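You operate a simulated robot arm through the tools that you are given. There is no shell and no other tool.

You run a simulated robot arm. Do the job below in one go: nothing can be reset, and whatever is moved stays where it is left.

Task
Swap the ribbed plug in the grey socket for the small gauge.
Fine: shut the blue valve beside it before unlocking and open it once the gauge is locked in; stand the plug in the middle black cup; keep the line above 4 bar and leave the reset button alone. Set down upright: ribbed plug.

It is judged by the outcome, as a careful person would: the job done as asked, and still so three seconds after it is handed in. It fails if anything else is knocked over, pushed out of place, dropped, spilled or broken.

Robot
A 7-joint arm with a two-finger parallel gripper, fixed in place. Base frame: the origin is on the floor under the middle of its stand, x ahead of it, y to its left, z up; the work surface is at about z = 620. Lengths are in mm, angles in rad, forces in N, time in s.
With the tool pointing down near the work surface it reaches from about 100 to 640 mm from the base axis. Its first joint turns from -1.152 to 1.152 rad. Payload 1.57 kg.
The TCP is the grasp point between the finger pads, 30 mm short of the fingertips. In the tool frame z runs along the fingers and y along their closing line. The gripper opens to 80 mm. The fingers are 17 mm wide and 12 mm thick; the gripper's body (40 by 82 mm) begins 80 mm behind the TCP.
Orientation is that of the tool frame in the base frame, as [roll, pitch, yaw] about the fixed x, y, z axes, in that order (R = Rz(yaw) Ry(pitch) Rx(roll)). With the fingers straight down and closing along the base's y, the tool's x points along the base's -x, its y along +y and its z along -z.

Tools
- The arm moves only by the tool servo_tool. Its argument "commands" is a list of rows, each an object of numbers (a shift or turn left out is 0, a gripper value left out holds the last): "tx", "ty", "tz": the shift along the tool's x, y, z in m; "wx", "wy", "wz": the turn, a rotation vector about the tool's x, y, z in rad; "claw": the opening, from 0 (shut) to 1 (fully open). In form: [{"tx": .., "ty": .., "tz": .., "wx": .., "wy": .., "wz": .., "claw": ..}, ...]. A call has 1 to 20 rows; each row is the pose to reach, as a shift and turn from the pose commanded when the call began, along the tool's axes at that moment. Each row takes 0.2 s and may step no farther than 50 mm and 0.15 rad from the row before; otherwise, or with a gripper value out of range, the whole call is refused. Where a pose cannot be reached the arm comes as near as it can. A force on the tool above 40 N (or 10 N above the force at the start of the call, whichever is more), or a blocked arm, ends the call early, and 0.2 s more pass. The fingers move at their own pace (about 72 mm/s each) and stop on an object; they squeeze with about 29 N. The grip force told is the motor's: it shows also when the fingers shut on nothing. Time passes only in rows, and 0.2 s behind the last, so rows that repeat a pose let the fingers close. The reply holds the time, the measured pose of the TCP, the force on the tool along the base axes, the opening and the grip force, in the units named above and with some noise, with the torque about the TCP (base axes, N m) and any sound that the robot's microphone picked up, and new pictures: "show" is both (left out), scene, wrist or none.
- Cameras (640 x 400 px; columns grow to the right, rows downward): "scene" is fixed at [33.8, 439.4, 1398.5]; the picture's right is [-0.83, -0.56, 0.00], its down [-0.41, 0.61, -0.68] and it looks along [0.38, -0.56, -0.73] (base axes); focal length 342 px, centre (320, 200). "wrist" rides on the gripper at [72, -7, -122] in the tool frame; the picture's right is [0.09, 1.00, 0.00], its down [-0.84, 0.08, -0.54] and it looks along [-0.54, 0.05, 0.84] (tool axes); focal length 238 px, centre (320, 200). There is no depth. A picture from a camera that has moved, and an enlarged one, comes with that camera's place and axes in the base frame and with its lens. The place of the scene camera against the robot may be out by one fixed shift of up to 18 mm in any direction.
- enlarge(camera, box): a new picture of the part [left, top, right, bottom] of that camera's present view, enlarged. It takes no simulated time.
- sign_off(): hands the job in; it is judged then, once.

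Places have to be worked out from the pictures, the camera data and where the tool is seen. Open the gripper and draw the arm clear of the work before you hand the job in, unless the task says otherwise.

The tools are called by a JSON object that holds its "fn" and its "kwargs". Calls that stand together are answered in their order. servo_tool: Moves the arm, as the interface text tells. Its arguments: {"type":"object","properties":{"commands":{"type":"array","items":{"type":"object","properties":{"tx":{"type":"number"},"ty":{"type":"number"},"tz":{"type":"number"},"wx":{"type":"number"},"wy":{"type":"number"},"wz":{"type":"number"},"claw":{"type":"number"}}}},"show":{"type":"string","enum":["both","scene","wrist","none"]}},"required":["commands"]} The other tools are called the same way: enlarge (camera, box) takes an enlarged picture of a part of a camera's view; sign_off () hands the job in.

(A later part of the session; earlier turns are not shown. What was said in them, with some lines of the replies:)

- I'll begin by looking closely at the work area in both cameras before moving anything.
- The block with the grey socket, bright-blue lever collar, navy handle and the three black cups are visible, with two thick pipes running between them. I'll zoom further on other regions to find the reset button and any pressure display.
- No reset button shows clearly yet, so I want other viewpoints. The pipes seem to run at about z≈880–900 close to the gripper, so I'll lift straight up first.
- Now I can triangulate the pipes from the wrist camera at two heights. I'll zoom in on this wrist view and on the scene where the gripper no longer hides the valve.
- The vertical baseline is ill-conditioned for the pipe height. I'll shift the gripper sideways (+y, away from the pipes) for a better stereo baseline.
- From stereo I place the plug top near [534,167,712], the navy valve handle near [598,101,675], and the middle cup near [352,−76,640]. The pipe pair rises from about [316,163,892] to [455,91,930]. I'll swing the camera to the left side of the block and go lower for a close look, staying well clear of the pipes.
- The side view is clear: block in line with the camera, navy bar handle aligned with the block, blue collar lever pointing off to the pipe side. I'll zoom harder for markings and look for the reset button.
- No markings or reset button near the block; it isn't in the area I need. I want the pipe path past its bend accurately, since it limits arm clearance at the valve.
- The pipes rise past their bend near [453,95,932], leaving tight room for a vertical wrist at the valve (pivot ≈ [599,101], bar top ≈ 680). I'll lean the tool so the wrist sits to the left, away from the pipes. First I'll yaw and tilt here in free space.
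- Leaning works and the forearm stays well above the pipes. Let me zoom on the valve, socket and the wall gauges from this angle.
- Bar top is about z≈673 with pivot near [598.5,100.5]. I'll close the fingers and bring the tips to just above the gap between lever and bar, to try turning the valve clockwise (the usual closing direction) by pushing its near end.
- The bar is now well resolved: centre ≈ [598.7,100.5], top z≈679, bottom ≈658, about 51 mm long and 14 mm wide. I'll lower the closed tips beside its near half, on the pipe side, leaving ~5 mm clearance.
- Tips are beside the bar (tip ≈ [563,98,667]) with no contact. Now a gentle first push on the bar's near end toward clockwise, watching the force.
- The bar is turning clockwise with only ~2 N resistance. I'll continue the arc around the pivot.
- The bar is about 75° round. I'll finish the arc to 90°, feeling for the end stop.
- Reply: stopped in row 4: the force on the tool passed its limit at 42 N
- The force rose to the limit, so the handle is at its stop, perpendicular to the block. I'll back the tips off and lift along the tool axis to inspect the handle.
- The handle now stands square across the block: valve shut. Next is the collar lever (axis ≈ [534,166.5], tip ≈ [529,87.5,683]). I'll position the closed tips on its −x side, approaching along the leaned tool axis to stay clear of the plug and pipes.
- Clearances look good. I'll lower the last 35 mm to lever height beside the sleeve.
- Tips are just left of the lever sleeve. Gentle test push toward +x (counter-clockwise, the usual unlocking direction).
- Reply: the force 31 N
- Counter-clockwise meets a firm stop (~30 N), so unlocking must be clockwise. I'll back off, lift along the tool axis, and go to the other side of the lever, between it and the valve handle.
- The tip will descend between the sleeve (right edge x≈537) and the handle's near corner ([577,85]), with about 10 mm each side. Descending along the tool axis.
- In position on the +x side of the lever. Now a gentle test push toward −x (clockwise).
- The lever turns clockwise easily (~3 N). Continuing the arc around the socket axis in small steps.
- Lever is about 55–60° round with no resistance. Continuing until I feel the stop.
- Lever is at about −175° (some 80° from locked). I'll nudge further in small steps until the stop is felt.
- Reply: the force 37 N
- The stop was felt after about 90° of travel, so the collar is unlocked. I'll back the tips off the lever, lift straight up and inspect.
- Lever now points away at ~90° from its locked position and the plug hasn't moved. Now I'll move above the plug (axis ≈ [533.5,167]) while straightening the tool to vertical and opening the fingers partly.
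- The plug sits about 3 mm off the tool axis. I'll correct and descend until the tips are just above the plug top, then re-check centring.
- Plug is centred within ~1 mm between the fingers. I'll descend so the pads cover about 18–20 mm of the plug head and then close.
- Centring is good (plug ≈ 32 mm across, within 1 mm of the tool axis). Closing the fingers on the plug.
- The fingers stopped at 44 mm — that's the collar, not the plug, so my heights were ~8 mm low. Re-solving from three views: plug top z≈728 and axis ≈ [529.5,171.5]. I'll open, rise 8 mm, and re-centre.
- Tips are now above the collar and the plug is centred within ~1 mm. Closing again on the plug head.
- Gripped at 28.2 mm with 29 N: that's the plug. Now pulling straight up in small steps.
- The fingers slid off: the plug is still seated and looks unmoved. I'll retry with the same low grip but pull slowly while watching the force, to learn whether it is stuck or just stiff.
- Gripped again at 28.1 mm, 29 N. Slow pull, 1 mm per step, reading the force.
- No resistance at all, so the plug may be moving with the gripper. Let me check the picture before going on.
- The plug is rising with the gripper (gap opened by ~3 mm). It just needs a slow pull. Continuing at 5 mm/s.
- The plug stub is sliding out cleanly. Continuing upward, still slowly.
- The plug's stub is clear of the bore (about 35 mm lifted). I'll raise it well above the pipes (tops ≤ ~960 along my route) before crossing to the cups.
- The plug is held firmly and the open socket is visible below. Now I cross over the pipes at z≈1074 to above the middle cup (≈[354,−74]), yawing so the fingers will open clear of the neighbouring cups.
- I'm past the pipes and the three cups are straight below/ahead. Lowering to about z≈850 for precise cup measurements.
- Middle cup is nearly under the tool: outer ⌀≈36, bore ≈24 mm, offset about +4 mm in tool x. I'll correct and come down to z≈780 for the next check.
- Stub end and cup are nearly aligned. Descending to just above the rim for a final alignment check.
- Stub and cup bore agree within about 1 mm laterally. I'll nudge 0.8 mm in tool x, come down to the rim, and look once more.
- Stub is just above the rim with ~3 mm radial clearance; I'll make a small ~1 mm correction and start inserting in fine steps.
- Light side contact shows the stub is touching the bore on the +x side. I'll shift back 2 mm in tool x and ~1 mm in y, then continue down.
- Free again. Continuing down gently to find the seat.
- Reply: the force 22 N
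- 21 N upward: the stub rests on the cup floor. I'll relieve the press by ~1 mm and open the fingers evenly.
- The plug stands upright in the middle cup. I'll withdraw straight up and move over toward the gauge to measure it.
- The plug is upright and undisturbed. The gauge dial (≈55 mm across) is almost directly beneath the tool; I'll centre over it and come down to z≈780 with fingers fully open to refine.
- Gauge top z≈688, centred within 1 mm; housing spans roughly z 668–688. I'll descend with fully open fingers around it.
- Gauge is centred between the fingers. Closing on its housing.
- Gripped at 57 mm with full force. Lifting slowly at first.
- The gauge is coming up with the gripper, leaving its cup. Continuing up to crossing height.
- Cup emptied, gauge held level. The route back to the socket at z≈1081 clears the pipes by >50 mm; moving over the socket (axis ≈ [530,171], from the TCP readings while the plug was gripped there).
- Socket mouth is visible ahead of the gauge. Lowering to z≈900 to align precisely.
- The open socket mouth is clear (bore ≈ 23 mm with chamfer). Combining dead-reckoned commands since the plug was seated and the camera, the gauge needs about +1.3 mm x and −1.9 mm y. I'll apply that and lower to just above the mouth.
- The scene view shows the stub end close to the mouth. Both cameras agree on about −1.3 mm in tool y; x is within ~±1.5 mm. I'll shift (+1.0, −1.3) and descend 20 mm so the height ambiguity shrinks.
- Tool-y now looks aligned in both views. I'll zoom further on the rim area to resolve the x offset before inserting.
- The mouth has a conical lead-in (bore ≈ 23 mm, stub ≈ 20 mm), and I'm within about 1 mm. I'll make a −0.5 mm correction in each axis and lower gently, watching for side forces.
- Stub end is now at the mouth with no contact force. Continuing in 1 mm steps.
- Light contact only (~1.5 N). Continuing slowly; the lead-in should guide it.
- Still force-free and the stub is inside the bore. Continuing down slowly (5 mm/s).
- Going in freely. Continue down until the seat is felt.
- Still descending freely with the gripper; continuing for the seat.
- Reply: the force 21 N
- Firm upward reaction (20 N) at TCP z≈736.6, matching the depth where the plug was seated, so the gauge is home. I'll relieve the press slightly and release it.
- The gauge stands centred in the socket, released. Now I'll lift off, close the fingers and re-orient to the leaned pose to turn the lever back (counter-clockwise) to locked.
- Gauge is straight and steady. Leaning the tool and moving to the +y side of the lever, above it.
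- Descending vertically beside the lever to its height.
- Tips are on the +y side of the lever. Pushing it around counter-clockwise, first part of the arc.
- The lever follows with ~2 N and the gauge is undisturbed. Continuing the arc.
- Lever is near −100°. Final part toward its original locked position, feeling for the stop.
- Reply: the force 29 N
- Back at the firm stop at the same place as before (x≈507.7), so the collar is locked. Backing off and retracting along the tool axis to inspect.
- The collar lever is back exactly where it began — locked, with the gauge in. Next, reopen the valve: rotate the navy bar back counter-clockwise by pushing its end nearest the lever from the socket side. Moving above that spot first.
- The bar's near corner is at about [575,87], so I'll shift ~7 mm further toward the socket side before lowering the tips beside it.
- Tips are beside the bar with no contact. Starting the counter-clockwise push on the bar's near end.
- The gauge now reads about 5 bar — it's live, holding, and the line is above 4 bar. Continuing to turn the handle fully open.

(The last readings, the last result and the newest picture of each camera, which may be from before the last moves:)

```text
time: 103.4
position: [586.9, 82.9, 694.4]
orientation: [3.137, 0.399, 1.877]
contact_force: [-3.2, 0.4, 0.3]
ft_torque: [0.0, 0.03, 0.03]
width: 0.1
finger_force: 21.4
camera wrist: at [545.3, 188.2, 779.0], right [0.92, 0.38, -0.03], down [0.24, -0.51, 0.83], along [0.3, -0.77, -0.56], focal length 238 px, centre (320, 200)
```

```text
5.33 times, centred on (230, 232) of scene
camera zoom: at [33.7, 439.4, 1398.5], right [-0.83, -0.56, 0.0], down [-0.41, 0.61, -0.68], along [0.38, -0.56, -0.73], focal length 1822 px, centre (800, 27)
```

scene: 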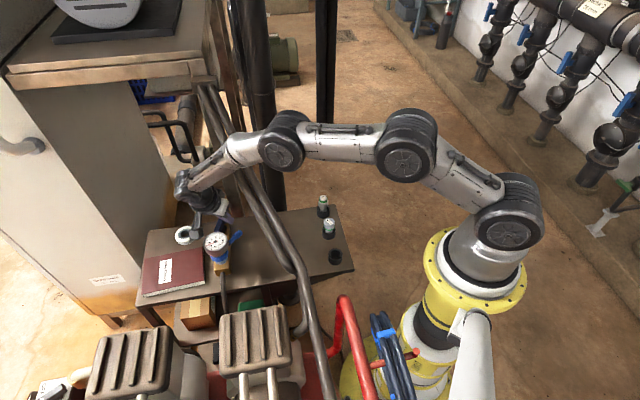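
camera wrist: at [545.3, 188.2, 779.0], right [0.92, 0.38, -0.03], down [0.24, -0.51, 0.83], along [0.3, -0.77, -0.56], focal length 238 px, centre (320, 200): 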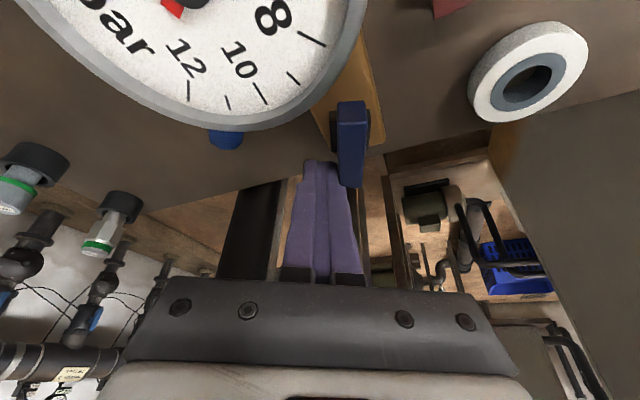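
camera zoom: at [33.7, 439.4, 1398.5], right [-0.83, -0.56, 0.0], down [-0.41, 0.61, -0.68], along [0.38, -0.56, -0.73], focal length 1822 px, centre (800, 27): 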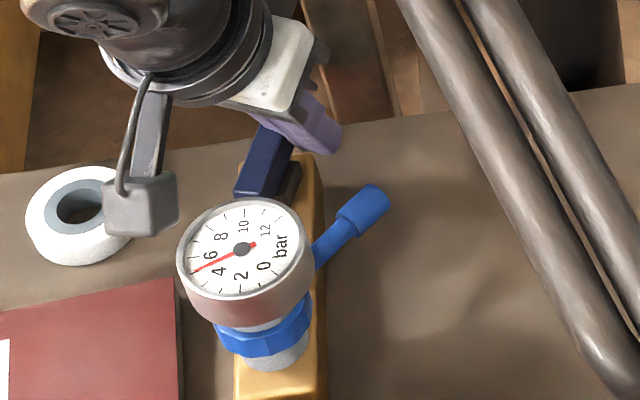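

Gauge steady at ~5 bar; handle is about 70° round. Finishing the turn toward the in-line position until the stop.

{"fn": "servo_tool", "kwargs": {"commands": [{"tx": -0.0012, "ty": 0.0013, "tz": 0.0005}, {"tx": -0.0023, "ty": 0.0025, "tz": 0.001}, {"tx": -0.0035, "ty": 0.0038, "tz": 0.0015}, {"tx": -0.0046, "ty": 0.0051, "tz": 0.0019}, {"tx": -0.0052, "ty": 0.0066, "tz": 0.0022}, {"tx": -0.0058, "ty": 0.0082, "tz": 0.0024}], "show": "wrist"}}

{"fn": "enlarge", "kwargs": {"camera": "wrist", "box": [230, 100, 430, 260]}}

{"fn": "enlarge", "kwargs": {"camera": "scene", "box": [200, 195, 260, 270]}}

```text
time: 104.8
position: [596.2, 77.8, 694.7]
orientation: [-3.14, 0.401, 1.879]
contact_force: [-12.0, -0.2, 6.8]
ft_torque: [0.03, 0.06, 0.09]
width: 0.0
finger_force: 21.6
camera wrist: at [554.4, 184.5, 778.9], right [0.92, 0.38, -0.04], down [0.24, -0.51, 0.83], along [0.3, -0.77, -0.56], focal length 238 px, centre (320, 200)
```

wrist: 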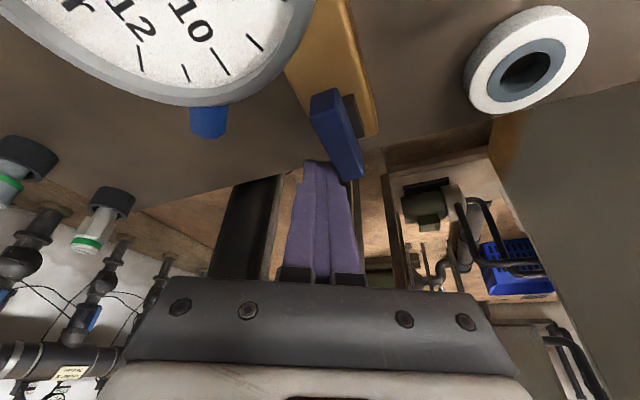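

```text
2.50 times, centred on (330, 180) of wrist
camera zoom: at [554.4, 184.5, 778.9], right [0.92, 0.38, -0.04], down [0.24, -0.51, 0.83], along [0.3, -0.77, -0.56], focal length 596 px, centre (295, 250)
```

zoom: 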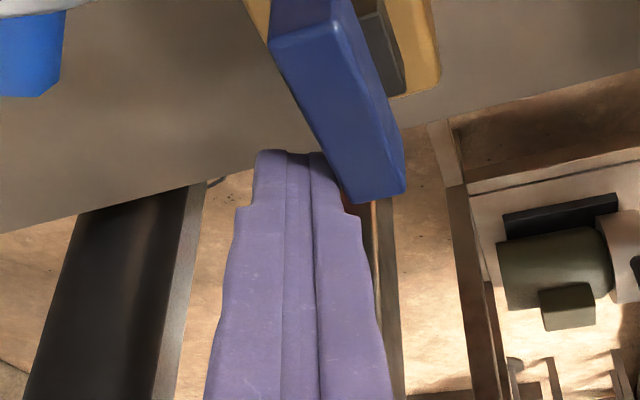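

```text
5.33 times, centred on (230, 232) of scene
camera zoom: at [33.4, 439.4, 1398.5], right [-0.83, -0.56, 0.0], down [-0.41, 0.61, -0.68], along [0.38, -0.56, -0.73], focal length 1822 px, centre (800, 27)
```

zoom: 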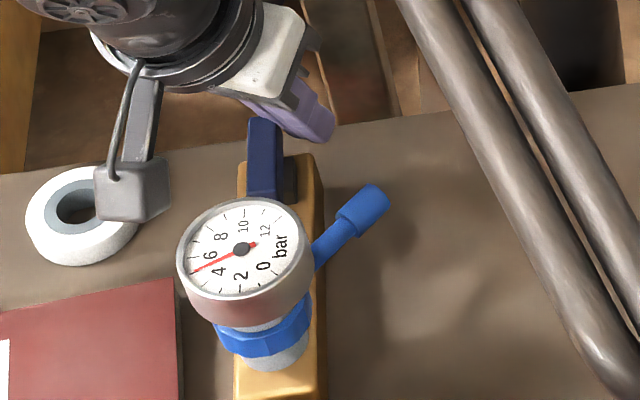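

The bar is in line with the block and resistance is rising (12 N). One small extra nudge to be sure it's on the stop.

{"fn": "servo_tool", "kwargs": {"commands": [{"tx": -0.0004, "ty": 0.001, "tz": 0.0001}, {"tx": -0.0008, "ty": 0.002, "tz": 0.0002}], "show": "wrist"}}

{"fn": "enlarge", "kwargs": {"camera": "wrist", "box": [230, 100, 430, 260]}}

```text
time: 105.4
position: [596.0, 78.4, 694.0]
orientation: [-3.137, 0.401, 1.879]
contact_force: [-24.0, 0.5, 11.6]
ft_torque: [0.11, 0.1, 0.17]
width: 0.3
finger_force: 21.3
camera wrist: at [555.4, 184.2, 778.5], right [0.92, 0.38, -0.04], down [0.25, -0.51, 0.83], along [0.3, -0.77, -0.56], focal length 238 px, centre (320, 200)
```

wrist: 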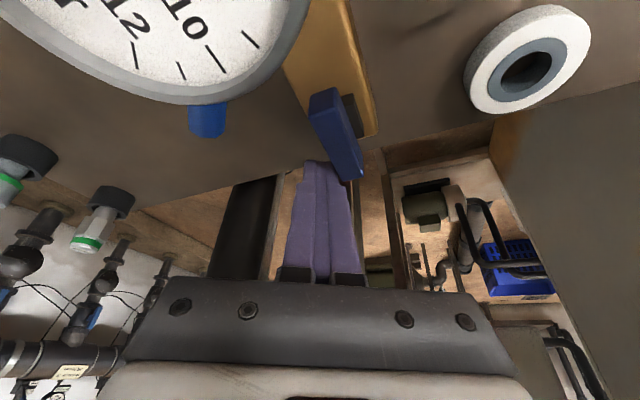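

```text
2.50 times, centred on (330, 180) of wrist
camera zoom: at [555.4, 184.2, 778.5], right [0.92, 0.38, -0.04], down [0.25, -0.51, 0.83], along [0.3, -0.77, -0.56], focal length 596 px, centre (295, 250)
```

zoom: 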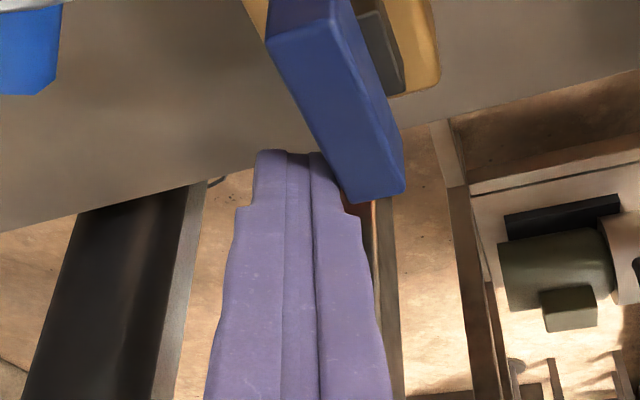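

Position held while force doubled: the handle is firmly on its open stop. Backing off sideways and retracting along the tool axis.

{"fn": "servo_tool", "kwargs": {"commands": [{"tx": -0.0005, "ty": -0.0035, "tz": 0.0002}, {"tx": -0.001, "ty": -0.008, "tz": 0.0004}, {"tx": -0.001, "ty": -0.008, "tz": -0.02}, {"tx": -0.001, "ty": -0.008, "tz": -0.05}, {"tx": -0.001, "ty": -0.008, "tz": -0.085}, {"tx": -0.001, "ty": -0.008, "tz": -0.12}, {"tx": -0.001, "ty": -0.008, "tz": -0.16}], "show": "both"}}

{"fn": "enlarge", "kwargs": {"camera": "wrist", "box": [200, 20, 380, 180]}}

{"fn": "enlarge", "kwargs": {"camera": "scene", "box": [190, 200, 260, 280]}}

```text
time: 107.0
position: [571.4, 134.2, 844.0]
orientation: [3.136, 0.4, 1.877]
contact_force: [0.0, 0.1, 0.0]
ft_torque: [0.01, -0.02, -0.01]
width: 0.0
finger_force: 21.4
camera wrist: at [529.4, 240.4, 927.4], right [0.92, 0.38, -0.03], down [0.24, -0.51, 0.83], along [0.3, -0.77, -0.56], focal length 238 px, centre (320, 200)
```

scene: 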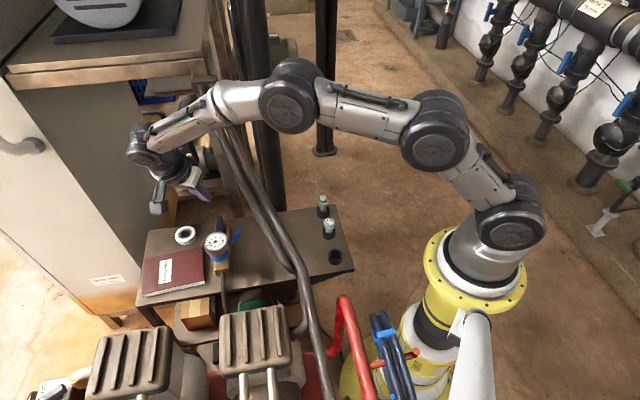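
wrist: 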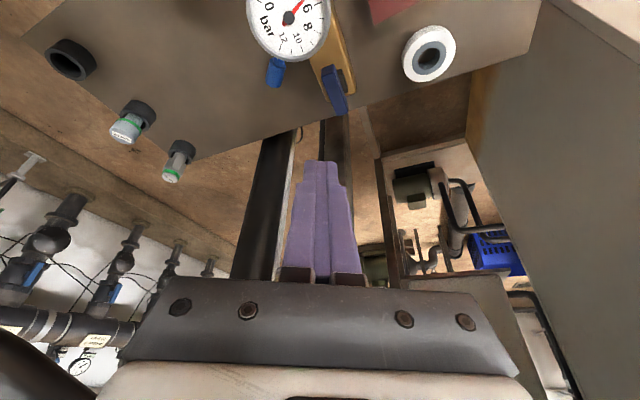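

```text
2.50 times, centred on (290, 100) of wrist
camera zoom: at [529.4, 240.4, 927.4], right [0.92, 0.38, -0.03], down [0.24, -0.51, 0.83], along [0.3, -0.77, -0.56], focal length 596 px, centre (395, 450)
```

zoom: 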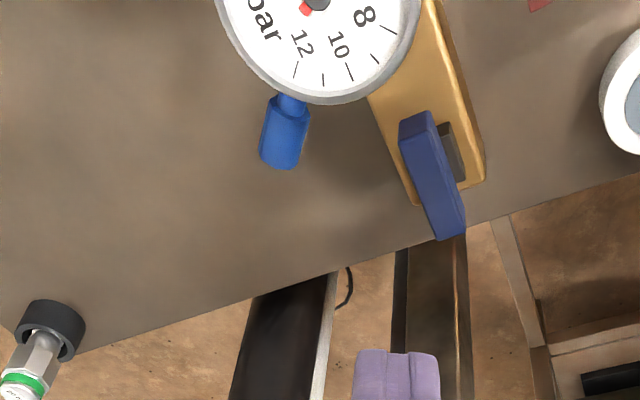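

```text
5.00 times, centred on (225, 240) of scene
camera zoom: at [33.8, 439.4, 1398.5], right [-0.83, -0.56, 0.0], down [-0.41, 0.61, -0.68], along [0.38, -0.56, -0.73], focal length 1708 px, centre (795, 0)
```

zoom: 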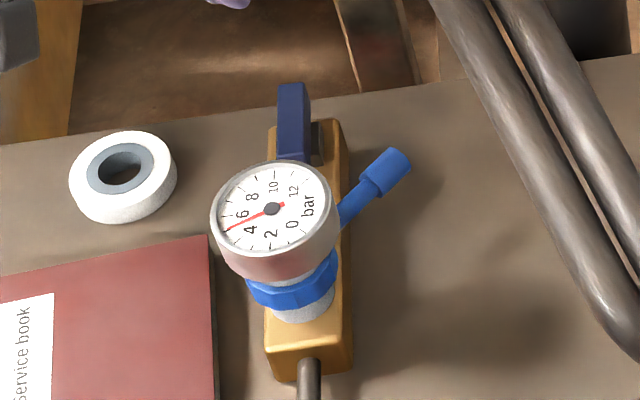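

All is as intended: handle in line (open), collar lever locked, gauge reading ~5 bar, nothing else moved. Now I'll draw the arm clear, up and away to the left, opening the gripper and straightening the tool.

{"fn": "servo_tool", "kwargs": {"commands": [{"tx": 0.0195, "ty": -0.0116, "tz": -0.0313}, {"tx": 0.039, "ty": -0.0232, "tz": -0.0625}, {"tx": 0.0586, "ty": -0.0349, "tz": -0.0938}, {"tx": 0.0781, "ty": -0.0465, "tz": -0.125}, {"tx": 0.0976, "ty": -0.0581, "tz": -0.1563, "claw": 1.0}, {"tx": 0.0976, "ty": -0.0581, "tz": -0.1563, "wy": 0.1}, {"tx": 0.0976, "ty": -0.0581, "tz": -0.1563, "wy": 0.2}, {"tx": 0.0976, "ty": -0.0581, "tz": -0.1563, "wy": 0.3}, {"tx": 0.0976, "ty": -0.0581, "tz": -0.1563, "wy": 0.4}], "show": "both"}}

{"fn": "enlarge", "kwargs": {"camera": "scene", "box": [130, 190, 370, 320]}}

{"fn": "enlarge", "kwargs": {"camera": "scene", "box": [195, 210, 255, 280]}}

{"fn": "enlarge", "kwargs": {"camera": "scene", "box": [300, 185, 360, 275]}}

```text
time: 109.0
position: [469.8, 260.1, 949.1]
orientation: [3.139, 0.001, 1.88]
contact_force: [1.1, -0.8, -0.7]
ft_torque: [0.02, 0.0, 0.0]
width: 79.9
finger_force: 0.1
camera wrist: at [440.9, 326.2, 1070.6], right [0.92, 0.39, 0.0], down [0.33, -0.77, 0.54], along [0.21, -0.5, -0.84], focal length 238 px, centre (320, 200)
```

scene: 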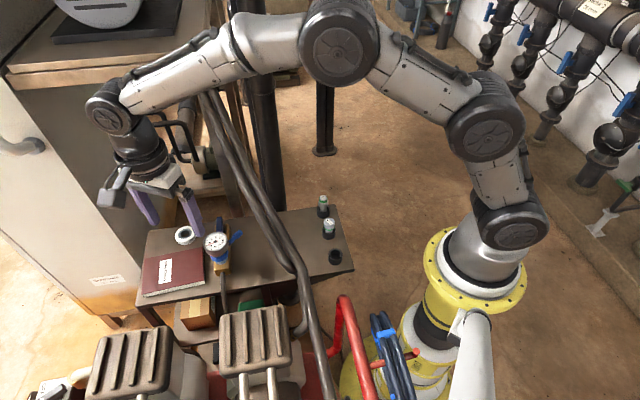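
wrist: 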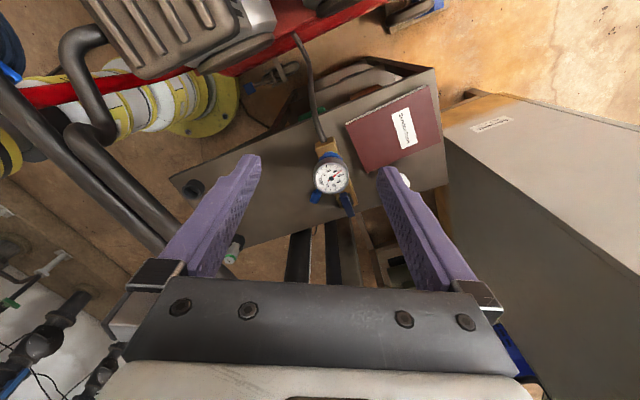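

```text
2.67 times, centred on (250, 255) of scene
camera zoom: at [33.8, 439.4, 1398.5], right [-0.83, -0.56, 0.0], down [-0.41, 0.61, -0.68], along [0.38, -0.56, -0.73], focal length 911 px, centre (507, 53)
```

zoom: 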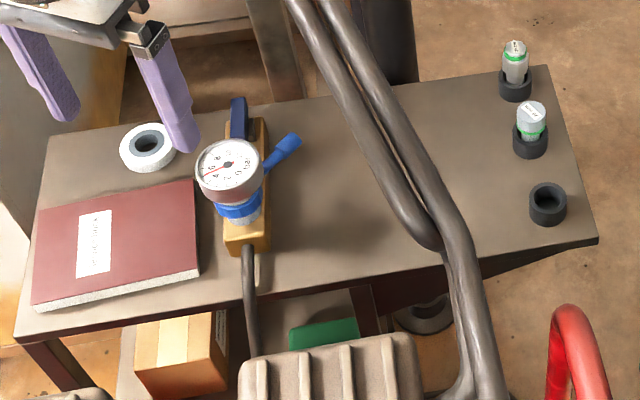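

```text
5.71 times, centred on (225, 245) of scene
camera zoom: at [33.8, 439.4, 1398.5], right [-0.83, -0.56, 0.0], down [-0.41, 0.61, -0.68], along [0.38, -0.56, -0.73], focal length 1952 px, centre (863, -57)
```

zoom: 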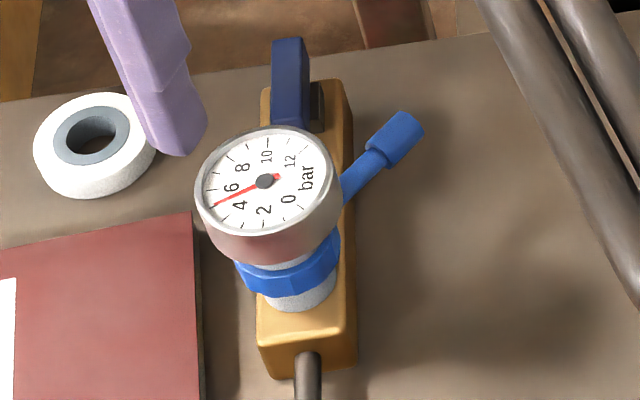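

```text
4.44 times, centred on (330, 230) of scene
camera zoom: at [33.8, 439.4, 1398.5], right [-0.83, -0.56, 0.0], down [-0.41, 0.61, -0.68], along [0.38, -0.56, -0.73], focal length 1518 px, centre (276, 67)
```

zoom: 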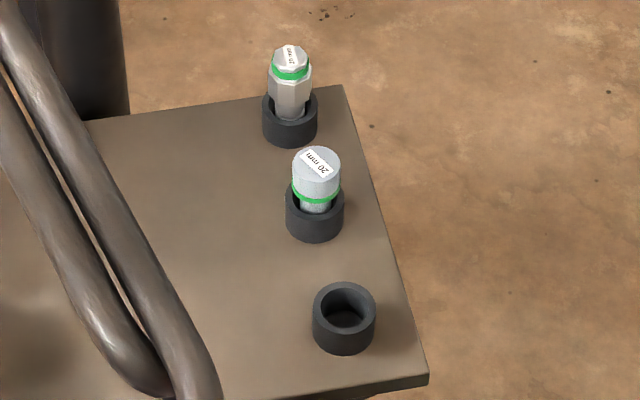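

Final check: gauge locked and reading ~5 bar, valve handle in line (open), plug upright in the middle cup, other plug, book and tape untouched. I'll raise the arm a little further clear and let a moment pass.

{"fn": "servo_tool", "kwargs": {"commands": [{"tz": -0.03}, {"tz": -0.06}, {"tz": -0.08}, {"tz": -0.08}, {"tz": -0.08}, {"tz": -0.08}], "show": "scene"}}

{"fn": "enlarge", "kwargs": {"camera": "scene", "box": [130, 190, 370, 320]}}

```text
time: 110.4
position: [468.7, 260.1, 1027.6]
orientation: [3.137, 0.0, 1.879]
contact_force: [0.6, 0.9, -0.9]
ft_torque: [0.03, -0.02, 0.0]
width: 80.0
finger_force: 0.0
```

scene: 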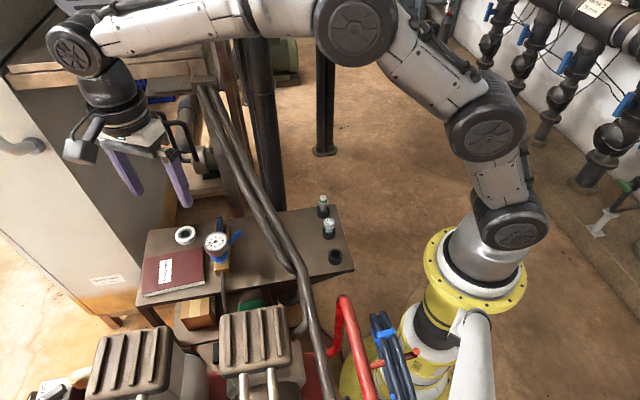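

```text
2.67 times, centred on (250, 255) of scene
camera zoom: at [33.8, 439.4, 1398.5], right [-0.83, -0.56, 0.0], down [-0.41, 0.61, -0.68], along [0.38, -0.56, -0.73], focal length 911 px, centre (507, 53)
```

zoom: 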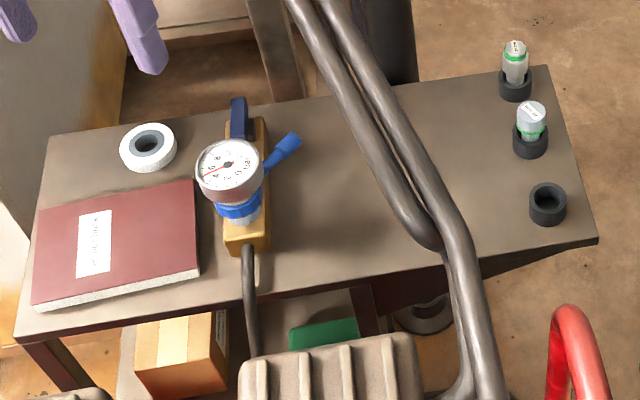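

The arm is clear with its gripper open, and everything in the picture is stable and where it should be. Handing the job in.

{"fn": "sign_off", "kwargs": {}}

```text
The job is handed in.
```

The ribbed plug is out of the grey socket, and the small gauge is in its place and locked. The job is handed in.

- **Valve:** I shut it before unlocking and reopened it once the collar was locked. The handle is in line with the block and firmly on its open stop.
- **Gauge:** it is seated at the same depth the plug was. The collar lever is back on its original locked stop.
- **Line pressure:** the gauge read about 5 bar as soon as the valve opened and stayed there. I had no reading of the line while the valve was shut.
- **Plug:** it stands upright in the middle black cup.
- **Reset button:** I never saw one in the camera views near the socket, and the arm only touched the valve handle, collar and lever, plug, gauge and cup.

There were two small slips along the way. My first grip closed on the collar instead of the plug, and my first pull was too fast and slid off. Neither moved anything.

The other plug, service book and tape roll are where they started. The arm is drawn clear with the gripper open.
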